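You operate a simulated robot arm through the tools that you are given. There is no shell and no other tool. Be economical: measure what you need, move in short steps, check, and stop when the job is done.

Carry out the task below with a simulated two-armed robot. There is one attempt and no reset: what you move stays moved.

JOB
Top up the soap jar to MAX from the refill bottle.
Fine: open the flap and shut it after; stand the bottle on the counter and put its lid back on. Set down upright: soap refill bottle.

It is judged by the outcome, as a careful person would: the job done as asked, and still so three seconds after it is handed in. It fails if anything else is knocked over, pushed out of place, dropped, spilled or broken. A push-on lid holds only when it is set on centred and level and pressed home; a screw cap is set on level and turned clockwise until tight.

ROBOT AND FRAMES
Two 7-joint arms with two-finger parallel grippers on one trunk, on a base that drives. Base frame: it is fixed to the floor where the robot stands at the start and does not move with it; the origin is under the middle of the robot, x ahead of it, y to its left, z up. Readings come in mm, rad, newtons and seconds.
The left shoulder is at the start at [47, 176, 1204], the right one opposite. With the tool pointing down near the work surface each hand reaches from about 100 to 400 mm from the robot's upright axis, wherever it stands, measured 20 degrees to its own side. Places, roughly: counter beside the sink [1400, -400, 900]; flap of the soap jar [600, 200, 1000]; soap jar [600, 200, 1000]; soap refill bottle [2000, -750, 500]. Payload 3.43 kg a hand.
The tool frame of a hand sits at the grasp point between the pads (the TCP): z along the fingers, y along the line on which they close. The tips reach 34 mm beyond it. The gripper opens to 128 mm. The fingers are 24 mm wide and 12 mm thick; the gripper's body (48 by 130 mm) begins 96 mm behind the TCP.
Orientation is that of the tool frame in the base frame, as a unit quaternion [x, y, z, w]. With the fingers straight down and closing along the base's y, the tool's x points along the base's -x, its y along +y and its z along -z.

CONTROLS
- The arms move only by the tool arm_command. It takes "left_moves", "right_moves" or both (then of equal length, played together; a hand with none holds still); each is a list of rows, each an object of numbers (a shift or turn left out is 0, a gripper value left out holds the last): "tx", "ty", "tz": the shift along the tool's x, y, z in cm; "rx", "ry", "rz": the turn, a rotation vector about the tool's x, y, z in rad; "claw": the finger opening in cm, from 0 to 12.8. In form: [{"tx": .., "ty": .., "tz": .., "rx": .., "ry": .., "rz": .., "claw": ..}, ...]. A call has 1 to 8 rows; each row shifts and turns the commanded pose from where the row before left it, along the tool's axes as they then stand. Rows are played at 5 a second. More than 50 mm and 0.15 rad between two rows, or a gripper value outside its range, and nothing of the call is played. Where a pose cannot be reached the arm comes as near as it can. A force on the tool above 90 N (or 10 N above the force at the start of the call, whichever is more), or a blocked arm, ends the call early, and 0.2 s more pass. Each finger travels about 108 mm/s and halts on what it meets, pressing with about 22 N; the grip force reading is that of the motor and also rises with nothing between the fingers. The clock runs only during rows and for 0.2 s after the last one: add rows that do not move to give the fingers time. The reply holds the time, the measured pose of the TCP, the force on the tool along the base axes, the opening and the grip force, in the units named above and with some noise, with the torque about the TCP (base axes, N m) and any sound that the robot's microphone picked up.
- Cameras (640 x 400 px; columns grow to the right, rows downward): "scene" is now at [143.2, 40.1, 1367.7]; the picture's right is [0.44, -0.90, 0.00], its down [-0.52, -0.26, -0.81] and it looks along [0.73, 0.36, -0.58] (base axes); focal length 269 px, centre (320, 200). "left" rides on the left gripper at [76, 11, -160] in its tool frame; the picture's right is [-0.15, 0.99, 0.00], its down [-0.88, -0.13, -0.46] and it looks along [-0.45, -0.07, 0.89] (tool axes); focal length 234 px, centre (320, 200). "right" rides on the right gripper at [76, -11, -160] in its tool frame; the picture's right is [0.15, 0.99, 0.00], its down [-0.88, 0.13, -0.46] and it looks along [-0.45, 0.07, 0.89] (tool axes); focal length 234 px, centre (320, 200). There is no depth. A picture from a camera that has moved, and an enlarged one, comes with that camera's place and axes in the base frame and with its lens.
- capture(camera): a new picture of that camera. It takes no simulated time.
- lift_body(by): slides the trunk up (or, below 0, down) by that many mm; the arms and the scene camera ride with it, the base frame stays. It gives what a move gives, with no picture.
- roll_base(legs): drives the robot by 1 to 6 legs, each [ahead, turn to the left] in mm and rad, along the robot's own axes; the way and the turn of a leg run together, so that a leg with both is an arc; at most 1500 mm and 3.142 rad a leg. The arms and the cameras ride along, it lands a little off, and it stops where it bumps. It gives what a move gives.
- pan_tilt(pan, tilt): turns the head with the scene camera to pan (to the left, within 1.396 rad either way) and tilt (down, from -0.506 to 1.204), counted from straight ahead of the robot. It gives what a move gives.
- close_up(camera, box): a new picture of the part [left, top, right, bottom] of that camera's present view, enlarged. It takes no simulated time.
- finish_job(): hands the job in; it is judged then, once.

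Work in short steps. Places have to be worked out from the pictures, the camera data and where the tool is seen: move nearer, look again, correct. Check each grasp and each placing, and mend what went wrong. You have 120 turns and 92 pictures in all, those below and enlarged ones among them. Open the grippers and draw the arms clear of the work before you hand the job in, unless the task says otherwise; then end with one line.

The tools are called after "Emit:" by a JSON object that holds its "fn" and its "kwargs". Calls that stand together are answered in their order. arm_command: Moves the arms, as the interface text tells. Its arguments: {"type":"object","properties":{"left_moves":{"type":"array"},"right_moves":{"type":"array"}},"required":[]} The other tools are called the same way: lift_body (by) slides the trunk up or down; roll_base (legs) drives the base; pan_tilt (pan, tilt) turns the head that bears the scene camera; capture (camera) takes a picture; close_up (camera, box) takes an enlarged picture of a part of a camera's view; finish_job () hands the job in.

At the start:

```text
t: 0.0
left_eef_pos: [279.2, 244.8, 1002.3]
left_tool_rot: [-0.001, 1.0, 0.0, 0.003]
left_force: [0.2, 0.1, 0.1]
left_torque: [-0.01, 0.02, 0.05]
left_opening: 127.8
left_grip_force: 0.0
right_eef_pos: [425.2, -101.4, 1001.6]
right_tool_rot: [0.0, 1.0, 0.001, 0.002]
right_force: [0.0, 0.4, 0.0]
right_torque: [0.03, -0.02, 0.03]
right_opening: 128.1
right_grip_force: 0.0
trunk travel left (down, up): [-375.0, 26.0]
robot x, y, heading: [-3.5, -1.2, 0.002]
head pan, tilt: [0.457, 0.625]
```

scene: 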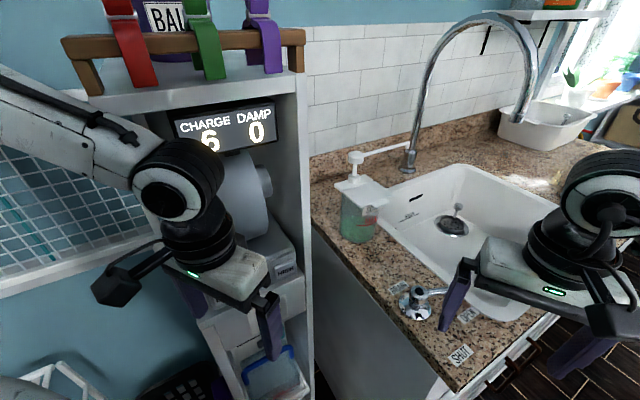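
right: 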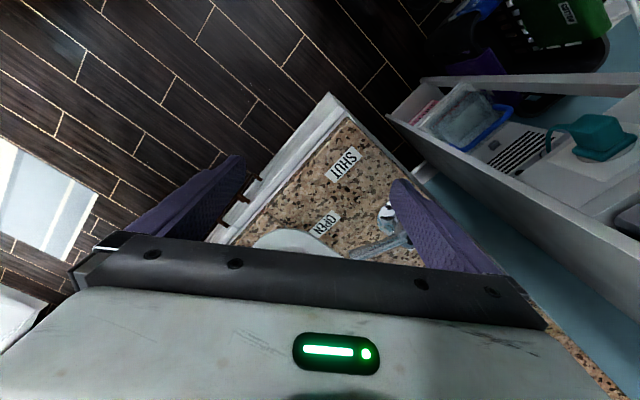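
left: 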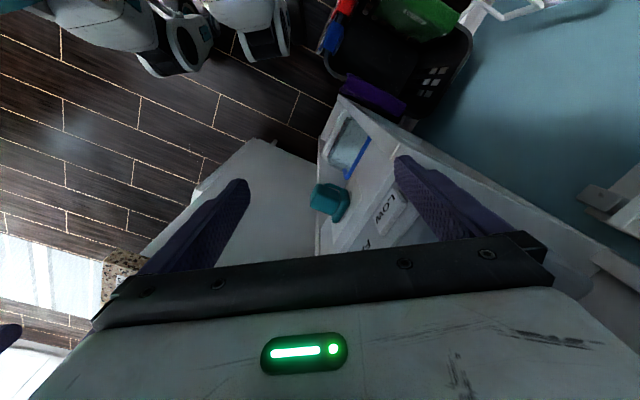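

The soap jar with pump and lid stands at the counter's corner by the sink. I'll enlarge it first, to see flap and MAX mark.

Emit:
{"fn": "close_up", "kwargs": {"camera": "scene", "box": [300, 130, 440, 260]}}

Emit:
{"fn": "pan_tilt", "kwargs": {"pan": -0.35, "tilt": 0.5}}

Emit:
{"fn": "capture", "kwargs": {"camera": "scene"}}

```text
3.08 times, centred on (370, 195) of scene
camera zoom: at [143.2, 40.1, 1367.7], right [0.44, -0.9, 0.0], down [-0.52, -0.26, -0.81], along [0.73, 0.36, -0.58], focal length 826 px, centre (166, 215)
```

zoom: 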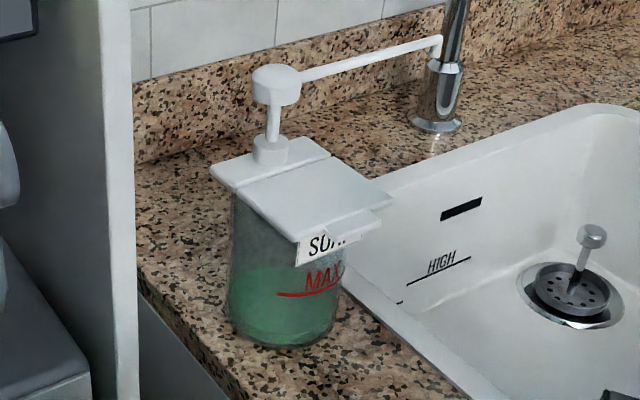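

```text
t: 1.1
left_eef_pos: [279.0, 244.4, 1000.8]
left_tool_rot: [-0.001, 1.0, -0.001, 0.003]
left_force: [-0.4, 0.0, 0.0]
left_torque: [0.0, 0.03, 0.01]
left_opening: 127.9
left_grip_force: 0.0
right_eef_pos: [426.2, -101.0, 1001.5]
right_tool_rot: [0.0, 1.0, -0.001, 0.002]
right_force: [-0.2, -0.3, 0.1]
right_torque: [-0.02, 0.02, -0.04]
right_opening: 127.9
right_grip_force: 0.1
trunk travel left (down, up): [-375.0, 26.0]
robot x, y, heading: [2.9, -1.6, -0.004]
head pan, tilt: [-0.351, 0.499]
```

```text
87 pictures are left
camera scene: at [150.2, -29.8, 1378.8], right [-0.34, -0.94, 0.0], down [-0.45, 0.16, -0.88], along [0.83, -0.3, -0.48], focal length 269 px, centre (320, 200)
```

scene: 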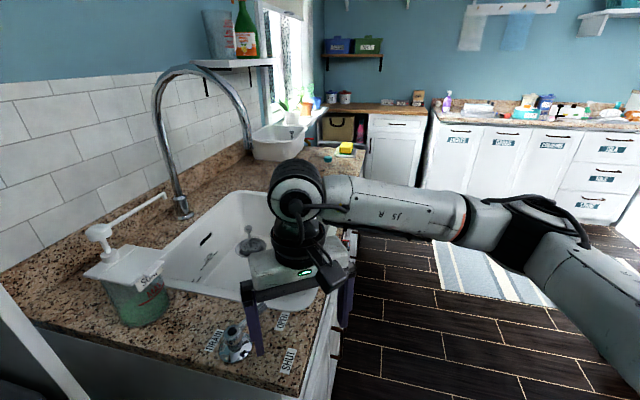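

The counter runs obliquely to the right; the bottle must be beyond its far end, low. I turn right to face the free floor and look.

Emit:
{"fn": "roll_base", "kwargs": {"legs": [[0, -0.9]]}}

Emit:
{"fn": "pan_tilt", "kwargs": {"pan": 0.4, "tilt": 0.4}}

Emit:
{"fn": "capture", "kwargs": {"camera": "scene"}}

```text
t: 2.3
left_eef_pos: [278.2, 207.0, 1005.0]
left_tool_rot: [0.074, 0.997, -0.002, 0.004]
left_force: [0.1, -0.2, -0.4]
left_torque: [0.03, 0.01, 0.02]
left_opening: 127.8
left_grip_force: 0.1
right_eef_pos: [395.0, -152.2, 1007.4]
right_tool_rot: [0.063, 0.998, 0.0, 0.01]
right_force: [0.1, -0.8, -1.3]
right_torque: [0.02, -0.04, 0.0]
right_opening: 128.3
right_grip_force: 0.1
trunk travel left (down, up): [-375.0, 26.0]
robot x, y, heading: [-8.7, 1.5, -0.106]
head pan, tilt: [-0.351, 0.499]
stopped in leg 1: the robot was blocked; the commanded pose is now the measured one
```

```text
t: 3.4
left_eef_pos: [277.9, 206.9, 1005.6]
left_tool_rot: [0.074, 0.997, -0.002, 0.005]
left_force: [0.1, -0.2, -0.4]
left_torque: [-0.02, -0.01, -0.04]
left_opening: 128.0
left_grip_force: 0.1
right_eef_pos: [394.5, -152.9, 1007.0]
right_tool_rot: [0.062, 0.998, 0.0, 0.009]
right_force: [-1.0, -0.1, 0.4]
right_torque: [-0.01, 0.02, 0.03]
right_opening: 127.9
right_grip_force: 0.0
trunk travel left (down, up): [-375.0, 26.0]
robot x, y, heading: [-7.3, 0.1, -0.115]
head pan, tilt: [0.4, 0.4]
```

```text
86 pictures are left
camera scene: at [131.9, 21.9, 1390.4], right [0.28, -0.96, 0.01], down [-0.36, -0.11, -0.93], along [0.89, 0.26, -0.37], focal length 269 px, centre (320, 200)
```

scene: 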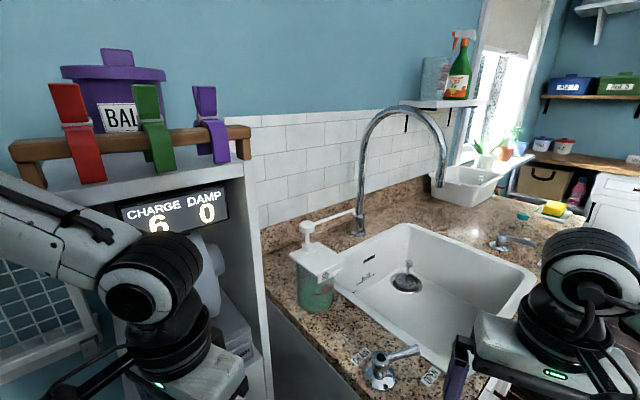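

The turn was blocked, probably the base against the cabinet corner. I back off and then turn.

Emit:
{"fn": "roll_base", "kwargs": {"legs": [[-250, 0]]}}

Emit:
{"fn": "roll_base", "kwargs": {"legs": [[0, -0.7]]}}

Emit:
{"fn": "capture", "kwargs": {"camera": "scene"}}

```text
t: 5.2
left_eef_pos: [48.9, 234.7, 999.4]
left_tool_rot: [0.072, 0.997, -0.002, -0.005]
left_force: [-0.7, -0.4, 1.7]
left_torque: [-0.03, -0.03, 0.01]
left_opening: 128.0
left_grip_force: 0.0
right_eef_pos: [163.4, -125.8, 1000.0]
right_tool_rot: [0.063, 0.998, 0.0, 0.0]
right_force: [-0.5, 0.7, 1.0]
right_torque: [-0.02, -0.01, 0.0]
right_opening: 128.1
right_grip_force: 0.0
trunk travel left (down, up): [-375.0, 26.0]
robot x, y, heading: [-249.8, 27.3, -0.117]
head pan, tilt: [0.4, 0.4]
```

```text
t: 7.5
left_eef_pos: [111.5, -10.7, 998.2]
left_tool_rot: [0.414, 0.91, 0.0, -0.005]
left_force: [0.1, -1.3, -0.1]
left_torque: [0.0, -0.03, 0.02]
left_opening: 127.8
left_grip_force: 0.0
right_eef_pos: [-37.7, -359.3, 1000.0]
right_tool_rot: [0.408, 0.913, 0.0, 0.0]
right_force: [1.0, 0.8, -0.4]
right_torque: [0.03, -0.01, 0.0]
right_opening: 128.1
right_grip_force: 0.0
trunk travel left (down, up): [-375.0, 26.0]
robot x, y, heading: [-247.4, 29.5, -0.831]
head pan, tilt: [0.4, 0.4]
```

```text
85 pictures are left
camera scene: at [-118.9, -59.2, 1387.5], right [-0.41, -0.91, 0.0], down [-0.35, 0.16, -0.92], along [0.84, -0.38, -0.39], focal length 269 px, centre (320, 200)
```

scene: 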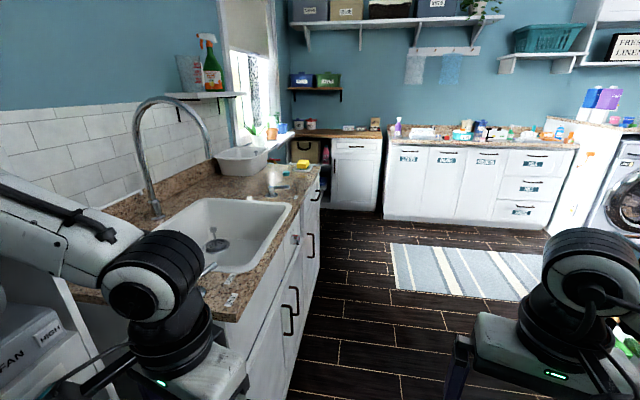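

Counter end is around (1360,-730). I drive along the front with clearance, heading outwards a bit.

Emit:
{"fn": "roll_base", "kwargs": {"legs": [[0, -0.1], [1200, 0], [500, 0.5]]}}

Emit:
{"fn": "capture", "kwargs": {"camera": "scene"}}

```text
t: 16.6
left_eef_pos: [1205.7, -1121.4, 999.1]
left_tool_rot: [0.222, 0.975, -0.002, -0.006]
left_force: [-0.1, 0.4, 0.1]
left_torque: [0.01, 0.0, 0.01]
left_opening: 128.0
left_grip_force: 0.1
right_eef_pos: [1205.9, -1498.8, 999.1]
right_tool_rot: [0.214, 0.977, 0.001, 0.0]
right_force: [-0.3, 0.2, 0.1]
right_torque: [0.02, 0.0, 0.02]
right_opening: 128.1
right_grip_force: 0.1
trunk travel left (down, up): [-375.0, 26.0]
robot x, y, heading: [859.9, -1229.7, -0.421]
head pan, tilt: [0.4, 0.4]
```

```text
84 pictures are left
camera scene: at [1014.5, -1256.3, 1387.4], right [-0.02, -1.0, 0.0], down [-0.39, 0.01, -0.92], along [0.92, -0.02, -0.39], focal length 269 px, centre (320, 200)
```

scene: 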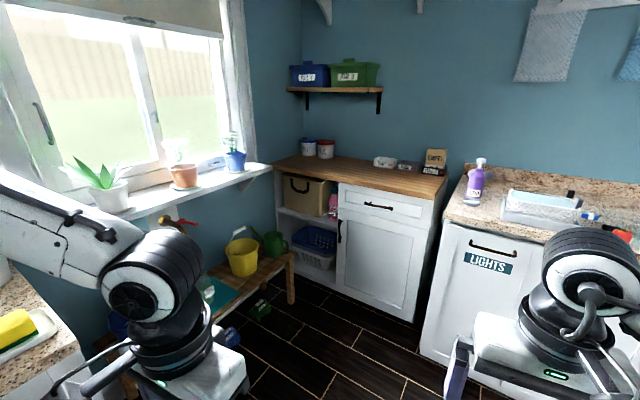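

A low bench behind the counter end carries a bucket, watering can, and what looks like a bottle at (207,290). I pan to it and enlarge.

Emit:
{"fn": "roll_base", "kwargs": {"legs": [[500, 0.1]]}}

Emit:
{"fn": "pan_tilt", "kwargs": {"pan": 0.8, "tilt": 0.6}}

Emit:
{"fn": "capture", "kwargs": {"camera": "scene"}}

```text
t: 19.6
left_eef_pos: [1665.8, -1270.8, 1000.5]
left_tool_rot: [0.174, 0.985, -0.001, -0.005]
left_force: [0.0, 0.5, 0.0]
left_torque: [0.01, -0.02, -0.01]
left_opening: 128.0
left_grip_force: 0.1
right_eef_pos: [1703.7, -1648.5, 999.7]
right_tool_rot: [0.166, 0.986, -0.001, -0.001]
right_force: [0.4, -0.1, -0.7]
right_torque: [-0.03, 0.02, 0.01]
right_opening: 128.0
right_grip_force: 0.1
trunk travel left (down, up): [-375.0, 26.0]
robot x, y, heading: [1332.5, -1411.9, -0.321]
head pan, tilt: [0.4, 0.4]
```

```text
t: 20.5
left_eef_pos: [1666.9, -1270.7, 998.9]
left_tool_rot: [0.175, 0.985, -0.001, -0.006]
left_force: [1.1, 0.1, -0.5]
left_torque: [0.01, -0.01, 0.0]
left_opening: 128.0
left_grip_force: 0.1
right_eef_pos: [1704.8, -1646.6, 999.2]
right_tool_rot: [0.165, 0.986, 0.0, 0.0]
right_force: [-0.3, 0.7, -0.2]
right_torque: [0.02, -0.01, 0.01]
right_opening: 128.2
right_grip_force: 0.2
trunk travel left (down, up): [-375.0, 26.0]
robot x, y, heading: [1336.4, -1408.8, -0.312]
head pan, tilt: [0.799, 0.6]
```

```text
83 pictures are left
camera scene: at [1475.0, -1390.9, 1369.3], right [0.46, -0.89, 0.0], down [-0.5, -0.26, -0.83], along [0.73, 0.38, -0.56], focal length 269 px, centre (320, 200)
```

scene: 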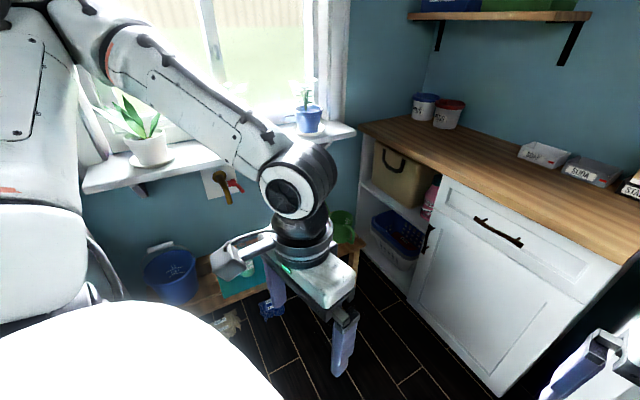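

I turn the robot to face the bench and look.

Emit:
{"fn": "roll_base", "kwargs": {"legs": [[0, 1.1]]}}

Emit:
{"fn": "pan_tilt", "kwargs": {"pan": 0.0, "tilt": 0.75}}

Emit:
{"fn": "capture", "kwargs": {"camera": "scene"}}

```text
t: 23.6
left_eef_pos: [1360.8, -1050.6, 999.6]
left_tool_rot: [-0.363, 0.932, -0.004, -0.003]
left_force: [0.0, 0.8, 0.4]
left_torque: [-0.04, 0.01, 0.01]
left_opening: 127.9
left_grip_force: 0.1
right_eef_pos: [1711.9, -1189.8, 1000.2]
right_tool_rot: [-0.37, 0.929, 0.0, 0.0]
right_force: [-0.1, 0.2, 0.7]
right_torque: [0.0, -0.05, 0.01]
right_opening: 128.2
right_grip_force: 0.0
trunk travel left (down, up): [-375.0, 26.0]
robot x, y, heading: [1329.5, -1412.9, 0.768]
head pan, tilt: [0.799, 0.6]
```

```text
t: 24.8
left_eef_pos: [1360.5, -1050.1, 999.3]
left_tool_rot: [-0.362, 0.932, -0.005, -0.004]
left_force: [0.2, 0.4, -0.1]
left_torque: [0.0, 0.01, 0.04]
left_opening: 128.3
left_grip_force: 0.0
right_eef_pos: [1713.0, -1190.2, 1000.6]
right_tool_rot: [-0.369, 0.929, 0.0, 0.001]
right_force: [0.3, -0.7, 0.0]
right_torque: [0.02, 0.02, 0.01]
right_opening: 127.8
right_grip_force: 0.2
trunk travel left (down, up): [-375.0, 26.0]
robot x, y, heading: [1333.5, -1412.2, 0.775]
head pan, tilt: [0.0, 0.75]
```

```text
82 pictures are left
camera scene: at [1439.7, -1302.8, 1356.4], right [0.7, -0.72, 0.0], down [-0.49, -0.48, -0.73], along [0.52, 0.51, -0.68], focal length 269 px, centre (320, 200)
```

scene: 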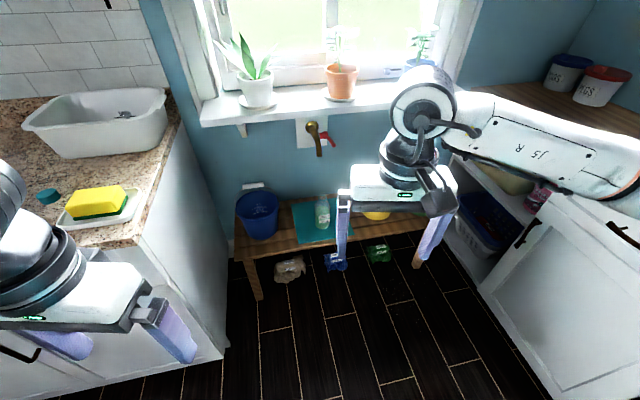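

The bottle stands on a teal mat on the bench. I enlarge it and the counter end (a teal cap seems to lie there).

Emit:
{"fn": "close_up", "kwargs": {"camera": "scene", "box": [270, 160, 380, 280]}}

Emit:
{"fn": "close_up", "kwargs": {"camera": "scene", "box": [0, 80, 200, 260]}}

```text
3.33 times, centred on (325, 220) of scene
camera zoom: at [1439.7, -1302.8, 1356.4], right [0.7, -0.72, 0.0], down [-0.49, -0.48, -0.73], along [0.52, 0.51, -0.68], focal length 895 px, centre (303, 133)
```

zoom: 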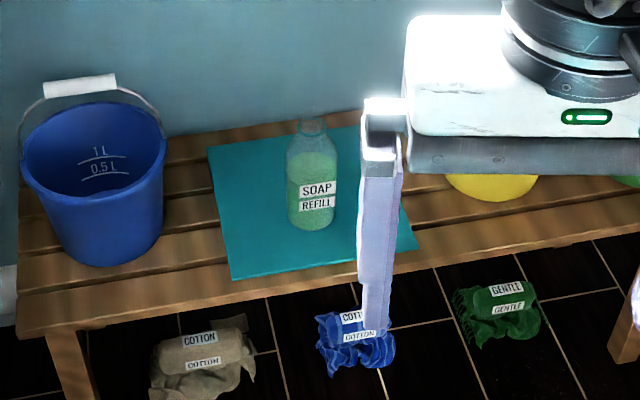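

```text
2.22 times, centred on (100, 170) of scene
camera zoom: at [1439.7, -1302.8, 1356.4], right [0.7, -0.72, 0.0], down [-0.49, -0.48, -0.73], along [0.52, 0.51, -0.68], focal length 597 px, centre (809, 267)
```

zoom: 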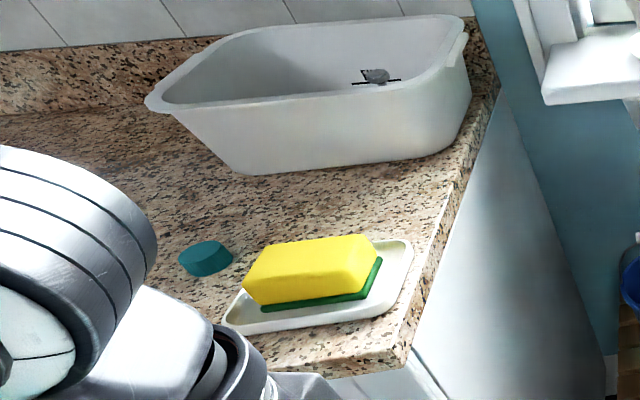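

The bottle is open (≈64 mm wide, ≈190 tall at about (2025,-746)), and its teal lid lies on the counter near (1320,-470). I tip the right hand to fingers-forward so the bottle can be gripped from the side.

Emit:
{"fn": "arm_command", "kwargs": {"right_moves": [{"ry": -0.15}, {"ry": -0.15}, {"ry": -0.15}, {"ry": -0.15}, {"ry": -0.15}, {"ry": -0.15}, {"ry": -0.15}, {"ry": -0.15}]}}

Emit:
{"fn": "arm_command", "kwargs": {"right_moves": [{"ry": -0.15}, {"ry": -0.15}, {"ry": -0.07}, {}]}}

Emit:
{"fn": "roll_base", "kwargs": {"legs": [[0, 0.04], [420, 0], [0, 0.165]]}}

Emit:
{"fn": "capture", "kwargs": {"camera": "scene"}}

```text
t: 26.6
left_eef_pos: [1361.0, -1048.4, 998.8]
left_tool_rot: [-0.363, 0.932, -0.004, -0.004]
left_force: [0.1, 0.0, -0.1]
left_torque: [-0.01, -0.01, 0.02]
left_opening: 127.8
left_grip_force: 0.1
right_eef_pos: [1711.4, -1190.0, 1001.4]
right_tool_rot: [-0.306, 0.766, 0.21, 0.525]
right_force: [-0.4, -0.4, -0.1]
right_torque: [0.03, 0.01, 0.0]
right_opening: 127.9
right_grip_force: 0.0
trunk travel left (down, up): [-375.0, 26.0]
robot x, y, heading: [1331.1, -1411.1, 0.775]
head pan, tilt: [0.0, 0.75]
```

```text
t: 27.6
left_eef_pos: [1362.4, -1051.0, 998.6]
left_tool_rot: [-0.363, 0.932, -0.004, -0.004]
left_force: [1.1, 0.2, -0.5]
left_torque: [-0.01, 0.01, 0.0]
left_opening: 128.0
left_grip_force: 0.0
right_eef_pos: [1701.8, -1148.2, 1036.0]
right_tool_rot: [-0.262, 0.658, 0.261, 0.656]
right_force: [-0.7, 0.3, 0.3]
right_torque: [0.01, 0.0, -0.01]
right_opening: 128.1
right_grip_force: 0.1
right hand out of reach, approached as far as the arm can: row 2, 3
trunk travel left (down, up): [-375.0, 26.0]
robot x, y, heading: [1333.4, -1409.0, 0.773]
head pan, tilt: [0.0, 0.75]
```

```text
t: 31.2
left_eef_pos: [1576.8, -750.8, 998.4]
left_tool_rot: [-0.454, 0.891, -0.006, -0.003]
left_force: [0.0, 0.8, -0.3]
left_torque: [0.01, 0.0, -0.01]
left_opening: 127.8
left_grip_force: 0.2
right_eef_pos: [1929.7, -778.1, 1036.2]
right_tool_rot: [-0.327, 0.629, 0.325, 0.626]
right_force: [-0.6, -0.8, 0.5]
right_torque: [0.01, 0.0, -0.01]
right_opening: 128.0
right_grip_force: 0.0
trunk travel left (down, up): [-375.0, 26.0]
robot x, y, heading: [1618.9, -1109.4, 0.972]
head pan, tilt: [0.0, 0.75]
```

```text
79 pictures are left
camera scene: at [1703.9, -981.6, 1356.4], right [0.83, -0.56, 0.0], down [-0.38, -0.56, -0.73], along [0.41, 0.6, -0.68], focal length 269 px, centre (320, 200)
```

scene: 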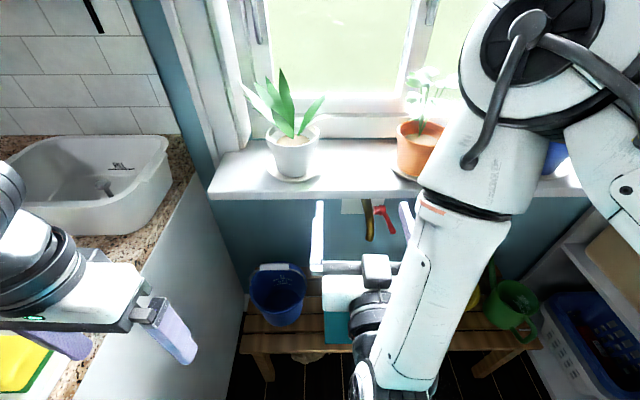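

The hand is horizontal but close to sill and tap, so I back off before lowering the trunk.

Emit:
{"fn": "roll_base", "kwargs": {"legs": [[-200, 0]]}}

Emit:
{"fn": "lift_body", "kwargs": {"by": -370}}

Emit:
{"fn": "capture", "kwargs": {"camera": "scene"}}

Emit:
{"fn": "capture", "kwargs": {"camera": "right"}}

```text
t: 32.8
left_eef_pos: [1464.3, -914.7, 1000.3]
left_tool_rot: [-0.452, 0.892, -0.003, -0.003]
left_force: [-0.1, 1.0, -0.1]
left_torque: [0.05, -0.01, -0.02]
left_opening: 127.8
left_grip_force: 0.0
right_eef_pos: [1817.7, -944.5, 1036.1]
right_tool_rot: [-0.326, 0.629, 0.325, 0.627]
right_force: [0.4, 0.1, 0.3]
right_torque: [0.01, 0.0, -0.01]
right_opening: 128.3
right_grip_force: 0.0
trunk travel left (down, up): [-375.0, 26.0]
robot x, y, heading: [1507.3, -1275.4, 0.965]
head pan, tilt: [0.0, 0.75]
```

```text
t: 36.4
left_eef_pos: [1464.1, -914.0, 629.3]
left_tool_rot: [-0.452, 0.892, -0.005, -0.003]
left_force: [0.7, 0.1, -0.4]
left_torque: [0.0, 0.02, -0.04]
left_opening: 128.2
left_grip_force: 0.0
right_eef_pos: [1817.9, -944.3, 665.9]
right_tool_rot: [-0.326, 0.629, 0.324, 0.626]
right_force: [0.7, -0.1, -1.2]
right_torque: [-0.05, -0.03, 0.0]
right_opening: 128.0
right_grip_force: 0.1
trunk travel left (down, up): [-5.0, 396.0]
robot x, y, heading: [1503.4, -1275.3, 0.972]
head pan, tilt: [0.0, 0.75]
```

```text
78 pictures are left
camera scene: at [1591.6, -1147.1, 986.4], right [0.82, -0.57, 0.0], down [-0.39, -0.56, -0.73], along [0.41, 0.6, -0.68], focal length 269 px, centre (320, 200)
```

scene: 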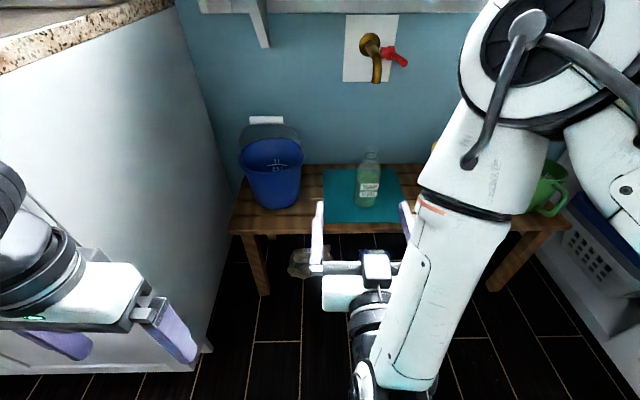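

```text
77 pictures are left
camera right: at [1735.6, -1082.4, 591.0], right [-0.81, 0.57, -0.15], down [-0.37, -0.29, 0.88], along [0.46, 0.77, 0.45], focal length 234 px, centre (320, 200)
```

right: 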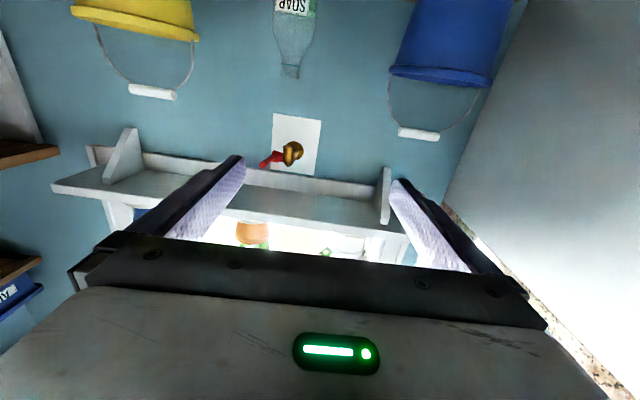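

Cross-checking views puts the bottle at about (2045,-728), base z≈415, mouth z≈592. I shift the hand right 66 and down 176 mm to grip height 490, still short of the bench.

Emit:
{"fn": "arm_command", "kwargs": {"right_moves": [{"tx": 4.4, "ty": -1.65}, {"tx": 4.4, "ty": -1.65}, {"tx": 4.4, "ty": -1.65}, {"tx": 4.4, "ty": -1.65}, {}]}}

Emit:
{"fn": "roll_base", "kwargs": {"legs": [[100, 0]]}}

Emit:
{"fn": "capture", "kwargs": {"camera": "right"}}

Emit:
{"fn": "capture", "kwargs": {"camera": "scene"}}

```text
t: 37.6
left_eef_pos: [1464.3, -915.2, 628.5]
left_tool_rot: [-0.452, 0.892, -0.004, -0.004]
left_force: [-0.2, -0.2, 0.1]
left_torque: [-0.01, -0.01, -0.04]
left_opening: 127.7
left_grip_force: 0.1
right_eef_pos: [1802.2, -901.4, 586.1]
right_tool_rot: [-0.324, 0.633, 0.321, 0.626]
right_force: [-0.4, 0.0, -0.5]
right_torque: [-0.02, 0.01, -0.02]
right_opening: 128.2
right_grip_force: 0.1
right hand out of reach, approached as far as the arm can: row 1, 2, 3, 4
trunk travel left (down, up): [-5.0, 396.0]
robot x, y, heading: [1507.7, -1273.2, 0.971]
head pan, tilt: [0.0, 0.75]
```

```text
t: 38.7
left_eef_pos: [1521.3, -832.5, 628.6]
left_tool_rot: [-0.452, 0.892, -0.004, -0.004]
left_force: [-0.7, 0.6, 1.3]
left_torque: [-0.03, -0.02, 0.04]
left_opening: 128.0
left_grip_force: 0.1
right_eef_pos: [1859.8, -821.0, 586.3]
right_tool_rot: [-0.325, 0.633, 0.32, 0.625]
right_force: [0.2, -0.1, -0.6]
right_torque: [0.01, -0.01, 0.0]
right_opening: 127.8
right_grip_force: 0.0
trunk travel left (down, up): [-5.0, 396.0]
robot x, y, heading: [1560.7, -1192.9, 0.967]
head pan, tilt: [0.0, 0.75]
```

```text
76 pictures are left
camera right: at [1775.6, -958.6, 513.2], right [-0.8, 0.58, -0.15], down [-0.37, -0.28, 0.89], along [0.47, 0.77, 0.44], focal length 234 px, centre (320, 200)
```

right: 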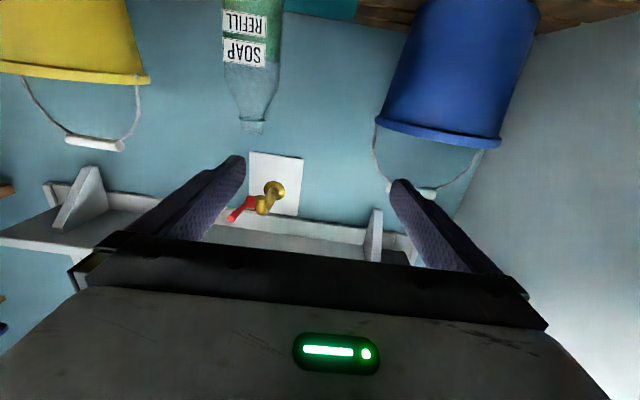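

```text
75 pictures are left
camera scene: at [1648.2, -1065.4, 986.4], right [0.82, -0.57, 0.0], down [-0.39, -0.56, -0.73], along [0.42, 0.6, -0.68], focal length 269 px, centre (320, 200)
```

scene: 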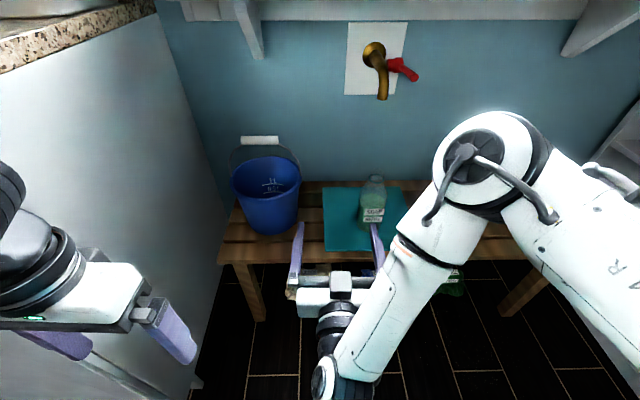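

Reach is limited when low and close, so I back off 100 mm and extend the arm forward/right, then down.

Emit:
{"fn": "roll_base", "kwargs": {"legs": [[-120, 0]]}}

Emit:
{"fn": "arm_command", "kwargs": {"right_moves": [{"tz": 3.5, "ty": -2.5}, {"tz": 3.5, "ty": -2.5}, {"tz": 3.5, "ty": -2.5}, {"tz": 2, "ty": -2.5}, {"tx": 3}, {"tx": 3}, {"tx": 3}, {}]}}

```text
t: 40.0
left_eef_pos: [1454.3, -930.8, 629.7]
left_tool_rot: [-0.451, 0.892, -0.004, -0.004]
left_force: [-0.1, -0.7, 0.4]
left_torque: [0.0, 0.01, 0.01]
left_opening: 128.1
left_grip_force: 0.1
right_eef_pos: [1793.3, -919.4, 586.5]
right_tool_rot: [-0.324, 0.633, 0.32, 0.626]
right_force: [0.6, -0.1, -0.8]
right_torque: [-0.03, 0.0, 0.0]
right_opening: 128.2
right_grip_force: 0.0
trunk travel left (down, up): [-5.0, 396.0]
robot x, y, heading: [1496.6, -1289.8, 0.966]
head pan, tilt: [0.0, 0.75]
```

```text
t: 41.8
left_eef_pos: [1453.6, -931.4, 629.5]
left_tool_rot: [-0.451, 0.893, -0.004, -0.004]
left_force: [0.3, 0.2, -1.1]
left_torque: [0.06, -0.01, 0.02]
left_opening: 127.9
left_grip_force: 0.1
right_eef_pos: [1824.6, -841.2, 590.6]
right_tool_rot: [-0.321, 0.637, 0.316, 0.626]
right_force: [0.6, 0.7, 0.5]
right_torque: [-0.02, -0.05, 0.01]
right_opening: 128.1
right_grip_force: 0.0
right hand out of reach, approached as far as the arm can: row 1, 2, 3, 4, 5, 6, 7
trunk travel left (down, up): [-5.0, 396.0]
robot x, y, heading: [1498.2, -1294.9, 0.962]
head pan, tilt: [0.0, 0.75]
```

Horizontal is not reachable that low; I pitch the fingers 30° downward.

Emit:
{"fn": "arm_command", "kwargs": {"right_moves": [{"ry": 0.13}, {"ry": 0.13}, {"ry": 0.13}, {"ry": 0.13}, {}]}}

```text
t: 43.0
left_eef_pos: [1454.3, -930.7, 629.8]
left_tool_rot: [-0.451, 0.892, -0.003, -0.005]
left_force: [-0.1, 0.1, 0.2]
left_torque: [-0.04, -0.01, 0.01]
left_opening: 127.9
left_grip_force: 0.1
right_eef_pos: [1822.2, -841.8, 591.3]
right_tool_rot: [-0.395, 0.774, 0.225, 0.441]
right_force: [-0.9, 0.0, -0.6]
right_torque: [-0.02, -0.02, 0.02]
right_opening: 128.2
right_grip_force: 0.0
trunk travel left (down, up): [-5.0, 396.0]
robot x, y, heading: [1490.2, -1291.9, 0.968]
head pan, tilt: [0.0, 0.75]
```

Now shift right 120 and down 106 mm.

Emit:
{"fn": "arm_command", "kwargs": {"right_moves": [{"ty": -3}, {"ty": -3}, {"ty": -3}, {"ty": -3}, {"tx": 2.3, "tz": 1.32}, {"tx": 2.3, "tz": 1.32}, {"tx": 2.3, "tz": 1.32}, {"tx": 2.3, "tz": 1.32}]}}

Emit:
{"fn": "capture", "kwargs": {"camera": "right"}}

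Emit:
{"fn": "capture", "kwargs": {"camera": "scene"}}

```text
t: 44.8
left_eef_pos: [1453.9, -931.3, 629.5]
left_tool_rot: [-0.451, 0.892, -0.004, -0.004]
left_force: [0.2, 0.5, 0.0]
left_torque: [-0.01, 0.0, 0.01]
left_opening: 128.1
left_grip_force: 0.1
right_eef_pos: [1910.1, -902.2, 494.8]
right_tool_rot: [-0.392, 0.776, 0.22, 0.441]
right_force: [0.3, 0.1, 0.2]
right_torque: [-0.05, -0.01, -0.01]
right_opening: 127.9
right_grip_force: 0.1
right hand out of reach, approached as far as the arm can: row 8
trunk travel left (down, up): [-5.0, 396.0]
robot x, y, heading: [1497.0, -1291.1, 0.969]
head pan, tilt: [0.0, 0.75]
```

```text
74 pictures are left
camera right: at [1815.5, -1051.8, 511.3], right [-0.84, 0.53, -0.13], down [-0.07, 0.13, 0.99], along [0.54, 0.84, -0.07], focal length 234 px, centre (320, 200)
```

right: 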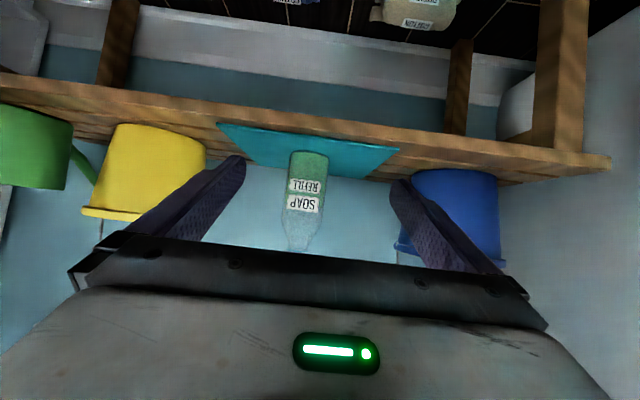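

```text
73 pictures are left
camera scene: at [1580.2, -1164.3, 986.4], right [0.82, -0.57, 0.0], down [-0.39, -0.56, -0.73], along [0.42, 0.6, -0.68], focal length 269 px, centre (320, 200)
```

scene: 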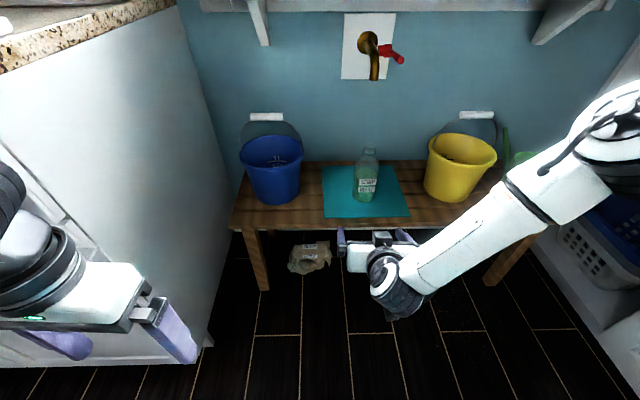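

The bottle stands between the finger lines, ~220 mm ahead, ~10 mm right. I correct right and drive 130 mm ahead, then re-check.

Emit:
{"fn": "arm_command", "kwargs": {"right_moves": [{"ty": -2}, {}]}}

Emit:
{"fn": "roll_base", "kwargs": {"legs": [[130, 0]]}}

Emit:
{"fn": "capture", "kwargs": {"camera": "right"}}

Emit:
{"fn": "capture", "kwargs": {"camera": "scene"}}

```text
t: 45.4
left_eef_pos: [1454.6, -931.2, 630.0]
left_tool_rot: [-0.451, 0.893, -0.004, -0.004]
left_force: [0.2, 0.1, -0.3]
left_torque: [0.04, -0.03, 0.0]
left_opening: 127.9
left_grip_force: 0.0
right_eef_pos: [1916.7, -904.2, 502.3]
right_tool_rot: [-0.393, 0.776, 0.221, 0.441]
right_force: [1.2, 0.2, -0.7]
right_torque: [-0.02, -0.01, -0.02]
right_opening: 127.9
right_grip_force: 0.2
right hand out of reach, approached as far as the arm can: row 1
trunk travel left (down, up): [-5.0, 396.0]
robot x, y, heading: [1493.1, -1292.0, 0.964]
head pan, tilt: [0.0, 0.75]
```

```text
t: 46.6
left_eef_pos: [1526.9, -826.3, 628.5]
left_tool_rot: [-0.452, 0.892, -0.004, -0.004]
left_force: [-0.2, -0.7, -0.6]
left_torque: [-0.03, 0.02, -0.02]
left_opening: 128.0
left_grip_force: 0.0
right_eef_pos: [1989.2, -797.6, 502.7]
right_tool_rot: [-0.394, 0.776, 0.221, 0.441]
right_force: [-0.1, -0.9, -0.9]
right_torque: [0.02, 0.0, 0.01]
right_opening: 128.2
right_grip_force: 0.0
trunk travel left (down, up): [-5.0, 396.0]
robot x, y, heading: [1564.7, -1184.4, 0.968]
head pan, tilt: [0.0, 0.75]
```

```text
72 pictures are left
camera right: at [1895.1, -947.0, 520.1], right [-0.84, 0.53, -0.13], down [-0.07, 0.13, 0.99], along [0.54, 0.84, -0.07], focal length 234 px, centre (320, 200)
```

right: 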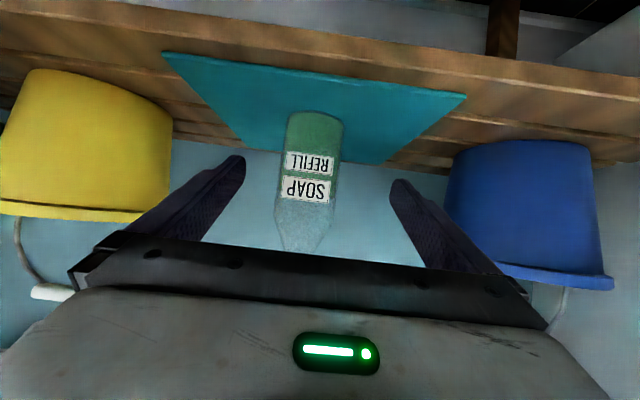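

```text
71 pictures are left
camera scene: at [1653.4, -1058.2, 986.4], right [0.82, -0.57, 0.0], down [-0.39, -0.56, -0.73], along [0.42, 0.6, -0.68], focal length 269 px, centre (320, 200)
```

scene: 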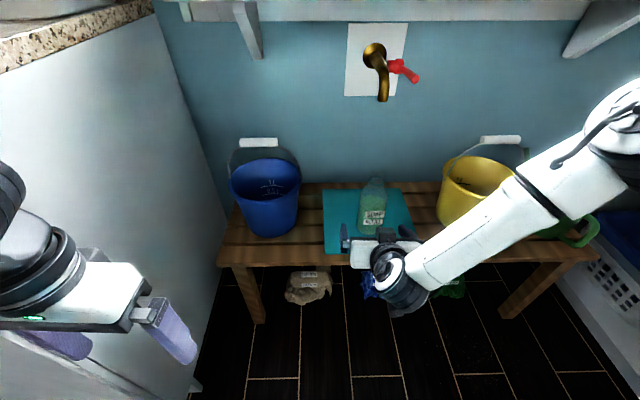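

Scaling between the two views puts the bottle 90 mm ahead of the TCP, 9 mm right; body z 405–507. I reach forward 90 and down 25 with the arm.

Emit:
{"fn": "arm_command", "kwargs": {"right_moves": [{"tx": -0.8, "ty": -0.3, "tz": 3}, {"tx": -0.8, "ty": -0.3, "tz": 3}, {"tx": -0.8, "ty": -0.3, "tz": 3}, {}]}}

Emit:
{"fn": "capture", "kwargs": {"camera": "right"}}

Emit:
{"fn": "close_up", "kwargs": {"camera": "scene", "box": [300, 150, 460, 300]}}

```text
t: 47.6
left_eef_pos: [1527.1, -825.9, 628.0]
left_tool_rot: [-0.452, 0.892, -0.004, -0.003]
left_force: [-0.4, 0.3, 0.3]
left_torque: [0.01, 0.0, 0.0]
left_opening: 128.1
left_grip_force: 0.1
right_eef_pos: [2050.6, -730.5, 477.8]
right_tool_rot: [-0.394, 0.776, 0.221, 0.441]
right_force: [0.5, 0.0, -0.7]
right_torque: [0.0, 0.03, -0.02]
right_opening: 128.1
right_grip_force: 0.0
trunk travel left (down, up): [-5.0, 396.0]
robot x, y, heading: [1567.3, -1187.7, 0.962]
head pan, tilt: [0.0, 0.75]
```

```text
70 pictures are left
camera right: at [1955.6, -880.1, 494.9], right [-0.84, 0.52, -0.13], down [-0.07, 0.13, 0.99], along [0.54, 0.84, -0.07], focal length 234 px, centre (320, 200)
```

right: 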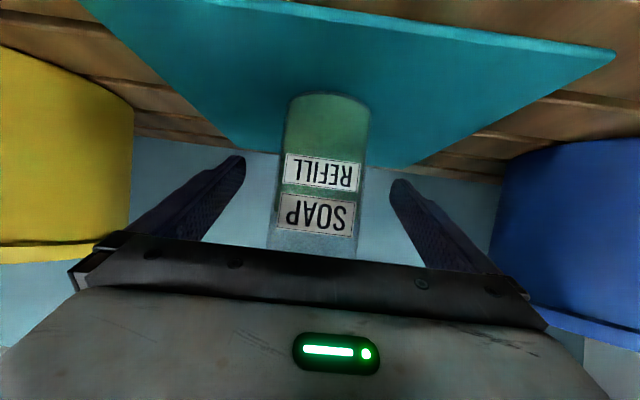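

```text
2.67 times, centred on (380, 225) of scene
camera zoom: at [1653.4, -1058.1, 986.4], right [0.82, -0.57, 0.0], down [-0.39, -0.56, -0.73], along [0.42, 0.6, -0.68], focal length 716 px, centre (160, 133)
```

zoom: 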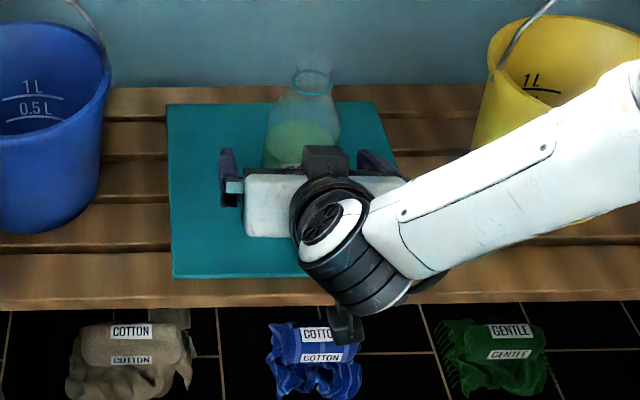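

Bottle now lies between the pads. I move 10 mm further and close.

Emit:
{"fn": "arm_command", "kwargs": {"right_moves": [{"tx": -0.5, "tz": 0.85}, {"claw": 9}, {"claw": 7}, {"claw": 5}, {"claw": 4.5}, {}, {}]}}

Emit:
{"fn": "capture", "kwargs": {"camera": "right"}}

```text
t: 49.2
left_eef_pos: [1527.1, -826.5, 629.4]
left_tool_rot: [-0.452, 0.892, -0.005, -0.004]
left_force: [-0.8, 0.0, 0.6]
left_torque: [-0.03, -0.04, -0.01]
left_opening: 127.8
left_grip_force: 0.0
right_eef_pos: [2056.2, -722.5, 478.0]
right_tool_rot: [-0.393, 0.776, 0.22, 0.441]
right_force: [0.1, 2.1, 0.0]
right_torque: [0.19, 0.05, -0.03]
right_opening: 71.2
right_grip_force: 22.1
trunk travel left (down, up): [-5.0, 396.0]
robot x, y, heading: [1572.8, -1186.2, 0.955]
head pan, tilt: [0.0, 0.75]
```

```text
68 pictures are left
camera right: at [1961.7, -872.2, 494.6], right [-0.84, 0.53, -0.13], down [-0.07, 0.13, 0.99], along [0.54, 0.84, -0.07], focal length 234 px, centre (320, 200)
```

right: 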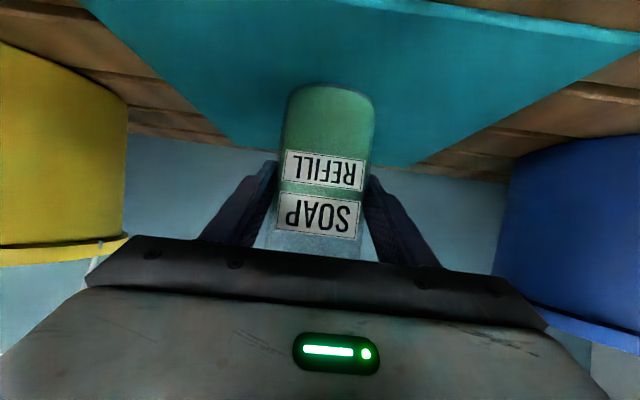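

Gripped at 71 mm. Lift with the trunk by 100 and check.

Emit:
{"fn": "lift_body", "kwargs": {"by": 100}}

Emit:
{"fn": "roll_base", "kwargs": {"legs": [[-350, 0]]}}

Emit:
{"fn": "lift_body", "kwargs": {"by": 295}}

Emit:
{"fn": "capture", "kwargs": {"camera": "scene"}}

```text
t: 50.6
left_eef_pos: [1527.6, -825.8, 729.9]
left_tool_rot: [-0.451, 0.892, -0.004, -0.004]
left_force: [-0.9, 0.1, -0.4]
left_torque: [0.0, 0.05, -0.02]
left_opening: 127.9
left_grip_force: 0.1
right_eef_pos: [2056.0, -723.8, 576.7]
right_tool_rot: [-0.393, 0.776, 0.221, 0.441]
right_force: [0.7, 0.3, -3.1]
right_torque: [-0.03, -0.02, 0.03]
right_opening: 70.8
right_grip_force: 21.9
trunk travel left (down, up): [-105.0, 296.0]
robot x, y, heading: [1572.3, -1185.0, 0.969]
head pan, tilt: [0.0, 0.75]
```

```text
t: 52.8
left_eef_pos: [1328.0, -1113.0, 729.2]
left_tool_rot: [-0.45, 0.893, -0.004, -0.004]
left_force: [-0.5, -0.1, -0.1]
left_torque: [0.0, -0.02, 0.0]
left_opening: 127.9
left_grip_force: 0.1
right_eef_pos: [1855.9, -1011.6, 577.6]
right_tool_rot: [-0.394, 0.775, 0.221, 0.441]
right_force: [0.1, -0.3, -4.1]
right_torque: [-0.03, 0.04, 0.0]
right_opening: 71.2
right_grip_force: 21.9
trunk travel left (down, up): [-105.0, 296.0]
robot x, y, heading: [1370.3, -1474.2, 0.966]
head pan, tilt: [0.0, 0.75]
```

```text
t: 55.8
left_eef_pos: [1328.3, -1113.7, 1024.5]
left_tool_rot: [-0.451, 0.892, -0.004, -0.004]
left_force: [0.2, -0.2, -0.2]
left_torque: [-0.02, 0.0, 0.01]
left_opening: 128.0
left_grip_force: 0.0
right_eef_pos: [1857.6, -1010.9, 872.4]
right_tool_rot: [-0.394, 0.775, 0.221, 0.441]
right_force: [0.3, 0.0, -3.4]
right_torque: [0.01, 0.02, -0.03]
right_opening: 70.9
right_grip_force: 22.2
trunk travel left (down, up): [-400.0, 1.0]
robot x, y, heading: [1370.9, -1472.7, 0.966]
head pan, tilt: [0.0, 0.75]
```

```text
67 pictures are left
camera scene: at [1454.5, -1346.0, 1381.2], right [0.82, -0.57, 0.0], down [-0.39, -0.56, -0.73], along [0.42, 0.6, -0.68], focal length 269 px, centre (320, 200)
```

scene: 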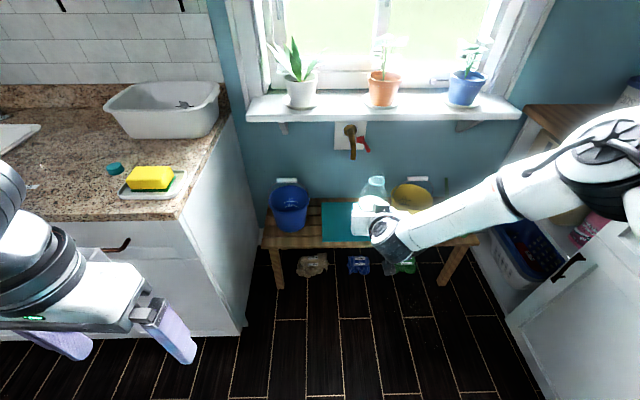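

Bottle is held firmly. I raise it above counter height and draw it in before driving.

Emit:
{"fn": "arm_command", "kwargs": {"right_moves": [{"tx": -2.0, "tz": -4.09}, {"tx": -2.0, "tz": -4.09}, {"tx": -2.0, "tz": -4.09}, {"tx": -2.0, "tz": -4.09}, {"tx": -2.0, "tz": -4.09}, {"tx": -2.0, "tz": -4.09}, {}]}}

Emit:
{"fn": "roll_base", "kwargs": {"legs": [[0, -1.668]]}}

```text
t: 57.4
left_eef_pos: [1327.7, -1113.3, 1023.8]
left_tool_rot: [-0.451, 0.893, -0.004, -0.004]
left_force: [-0.8, 0.7, -0.8]
left_torque: [0.03, 0.01, 0.01]
left_opening: 128.0
left_grip_force: 0.1
right_eef_pos: [1767.2, -1131.3, 1100.7]
right_tool_rot: [-0.393, 0.776, 0.22, 0.441]
right_force: [0.1, -0.3, -4.5]
right_torque: [0.0, 0.03, -0.01]
right_opening: 71.2
right_grip_force: 21.9
trunk travel left (down, up): [-400.0, 1.0]
robot x, y, heading: [1368.5, -1473.4, 0.962]
head pan, tilt: [0.0, 0.75]
```

```text
t: 61.8
left_eef_pos: [1731.6, -1460.8, 1023.4]
left_tool_rot: [0.348, 0.937, -0.001, -0.006]
left_force: [-0.4, -0.1, 0.5]
left_torque: [-0.04, 0.0, -0.02]
left_opening: 128.0
left_grip_force: 0.0
right_eef_pos: [1679.3, -1898.0, 1100.5]
right_tool_rot: [0.301, 0.816, -0.174, 0.462]
right_force: [-0.6, -0.2, -4.1]
right_torque: [0.05, 0.01, -0.02]
right_opening: 70.9
right_grip_force: 21.6
trunk travel left (down, up): [-400.0, 1.0]
robot x, y, heading: [1368.4, -1475.3, -0.679]
head pan, tilt: [0.0, 0.75]
```

Now drive backwards along the counter to near the start area.

Emit:
{"fn": "roll_base", "kwargs": {"legs": [[-1400, 0], [-700, 0]]}}

Emit:
{"fn": "roll_base", "kwargs": {"legs": [[0, 0.85]]}}

Emit:
{"fn": "pan_tilt", "kwargs": {"pan": 0.1, "tilt": 0.55}}

Emit:
{"fn": "capture", "kwargs": {"camera": "scene"}}

```text
t: 72.2
left_eef_pos: [95.2, -161.2, 1024.7]
left_tool_rot: [0.342, 0.94, 0.0, -0.005]
left_force: [-0.1, 0.4, -0.1]
left_torque: [-0.01, 0.0, -0.04]
left_opening: 128.1
left_grip_force: 0.0
right_eef_pos: [49.8, -598.2, 1101.1]
right_tool_rot: [0.297, 0.817, -0.172, 0.463]
right_force: [0.5, -0.1, -3.6]
right_torque: [0.02, 0.01, -0.04]
right_opening: 71.0
right_grip_force: 22.1
trunk travel left (down, up): [-400.0, 1.0]
robot x, y, heading: [-265.7, -176.3, -0.67]
head pan, tilt: [0.0, 0.75]
```

```text
t: 74.7
left_eef_pos: [-35.4, 103.0, 1023.9]
left_tool_rot: [-0.067, 0.998, -0.003, -0.005]
left_force: [-0.6, 0.4, 0.7]
left_torque: [-0.03, 0.01, -0.01]
left_opening: 128.0
left_grip_force: 0.0
right_eef_pos: [257.0, -225.5, 1101.1]
right_tool_rot: [-0.059, 0.868, 0.031, 0.492]
right_force: [0.7, -0.3, -3.5]
right_torque: [-0.01, 0.02, -0.03]
right_opening: 71.0
right_grip_force: 21.8
trunk travel left (down, up): [-400.0, 1.0]
robot x, y, heading: [-269.0, -178.6, 0.165]
head pan, tilt: [0.0, 0.75]
```

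```text
t: 75.5
left_eef_pos: [-35.5, 101.9, 1023.0]
left_tool_rot: [-0.066, 0.998, -0.001, -0.005]
left_force: [0.1, 0.0, 0.0]
left_torque: [0.0, -0.01, 0.0]
left_opening: 128.2
left_grip_force: 0.1
right_eef_pos: [257.6, -226.9, 1100.9]
right_tool_rot: [-0.06, 0.869, 0.031, 0.491]
right_force: [0.5, 0.5, -4.1]
right_torque: [0.03, 0.04, -0.01]
right_opening: 71.1
right_grip_force: 21.9
trunk travel left (down, up): [-400.0, 1.0]
robot x, y, heading: [-267.4, -179.6, 0.159]
head pan, tilt: [0.099, 0.55]
```

```text
66 pictures are left
camera scene: at [-112.0, -141.6, 1398.6], right [0.26, -0.97, 0.0], down [-0.51, -0.14, -0.85], along [0.82, 0.22, -0.52], focal length 269 px, centre (320, 200)
```

scene: 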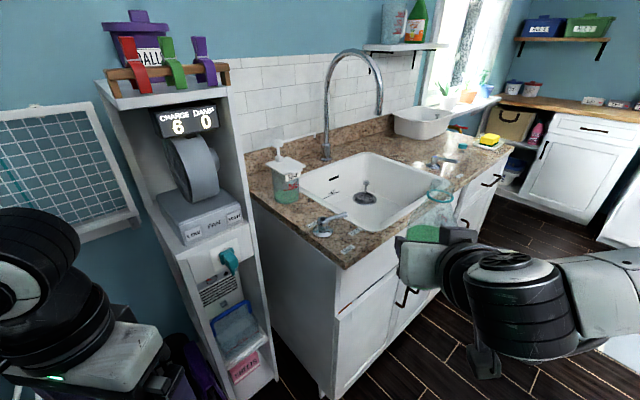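

Jar is about (590,160) on a counter at z≈935; shelf corner near (446,228). I raise the bottle a bit more and drive close, facing the jar.

Emit:
{"fn": "arm_command", "kwargs": {"right_moves": [{"tx": -2.6, "tz": -1.53}, {"tx": -2.6, "tz": -1.53}, {}]}}

Emit:
{"fn": "roll_base", "kwargs": {"legs": [[0, 0.25], [230, 0], [0, -0.06]]}}

Emit:
{"fn": "pan_tilt", "kwargs": {"pan": 0.0, "tilt": 0.75}}

Emit:
{"fn": "capture", "kwargs": {"camera": "scene"}}

```text
t: 76.3
left_eef_pos: [-34.7, 101.2, 1024.3]
left_tool_rot: [-0.068, 0.998, -0.003, -0.005]
left_force: [0.3, -0.4, 0.1]
left_torque: [-0.03, -0.04, -0.02]
left_opening: 127.9
left_grip_force: 0.0
right_eef_pos: [259.4, -225.3, 1160.8]
right_tool_rot: [-0.06, 0.868, 0.031, 0.491]
right_force: [0.2, -0.1, -4.0]
right_torque: [0.0, 0.03, 0.03]
right_opening: 71.0
right_grip_force: 21.9
trunk travel left (down, up): [-400.0, 1.0]
robot x, y, heading: [-269.7, -178.3, 0.165]
head pan, tilt: [0.099, 0.55]
```

```text
t: 79.3
left_eef_pos: [120.1, 231.1, 1024.2]
left_tool_rot: [-0.16, 0.987, -0.003, -0.005]
left_force: [0.4, 0.3, -0.1]
left_torque: [0.03, -0.01, 0.0]
left_opening: 128.2
left_grip_force: 0.1
right_eef_pos: [470.1, -35.2, 1160.0]
right_tool_rot: [-0.139, 0.859, 0.076, 0.486]
right_force: [0.5, -0.4, -3.6]
right_torque: [0.0, 0.05, 0.04]
right_opening: 71.0
right_grip_force: 21.6
trunk travel left (down, up): [-400.0, 1.0]
robot x, y, heading: [-57.4, -87.1, 0.345]
head pan, tilt: [0.099, 0.55]
```

```text
t: 80.0
left_eef_pos: [119.6, 231.4, 1024.2]
left_tool_rot: [-0.159, 0.987, -0.003, -0.004]
left_force: [0.3, 0.7, 0.1]
left_torque: [0.0, 0.03, 0.02]
left_opening: 128.1
left_grip_force: 0.1
right_eef_pos: [469.4, -37.1, 1160.1]
right_tool_rot: [-0.139, 0.859, 0.075, 0.487]
right_force: [-0.7, 0.9, -3.5]
right_torque: [-0.02, 0.01, 0.06]
right_opening: 71.1
right_grip_force: 21.6
trunk travel left (down, up): [-400.0, 1.0]
robot x, y, heading: [-53.4, -84.6, 0.352]
head pan, tilt: [0.0, 0.75]
```

```text
65 pictures are left
camera scene: at [85.9, -32.4, 1381.4], right [0.34, -0.94, 0.0], down [-0.64, -0.23, -0.73], along [0.69, 0.25, -0.68], focal length 269 px, centre (320, 200)
```

scene: 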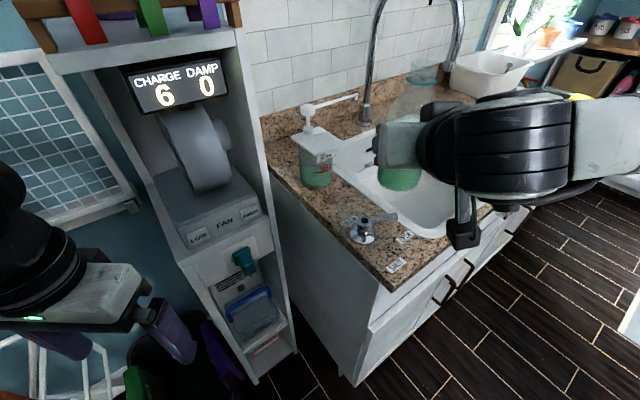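

Enlarge the jar to see flap geometry.

Emit:
{"fn": "close_up", "kwargs": {"camera": "scene", "box": [270, 85, 390, 205]}}

```text
3.33 times, centred on (330, 145) of scene
camera zoom: at [85.9, -32.4, 1381.4], right [0.34, -0.94, 0.0], down [-0.64, -0.23, -0.73], along [0.69, 0.25, -0.68], focal length 895 px, centre (287, 383)
```

zoom: 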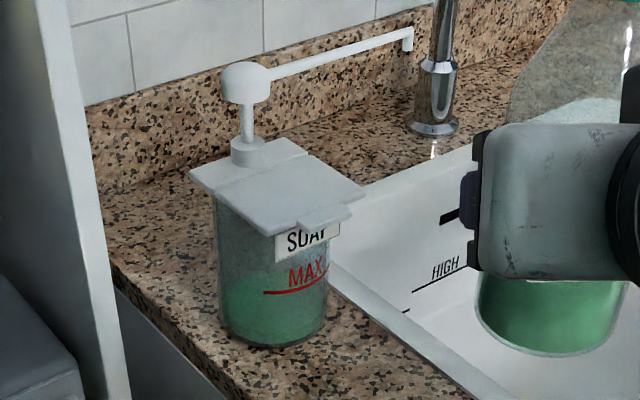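

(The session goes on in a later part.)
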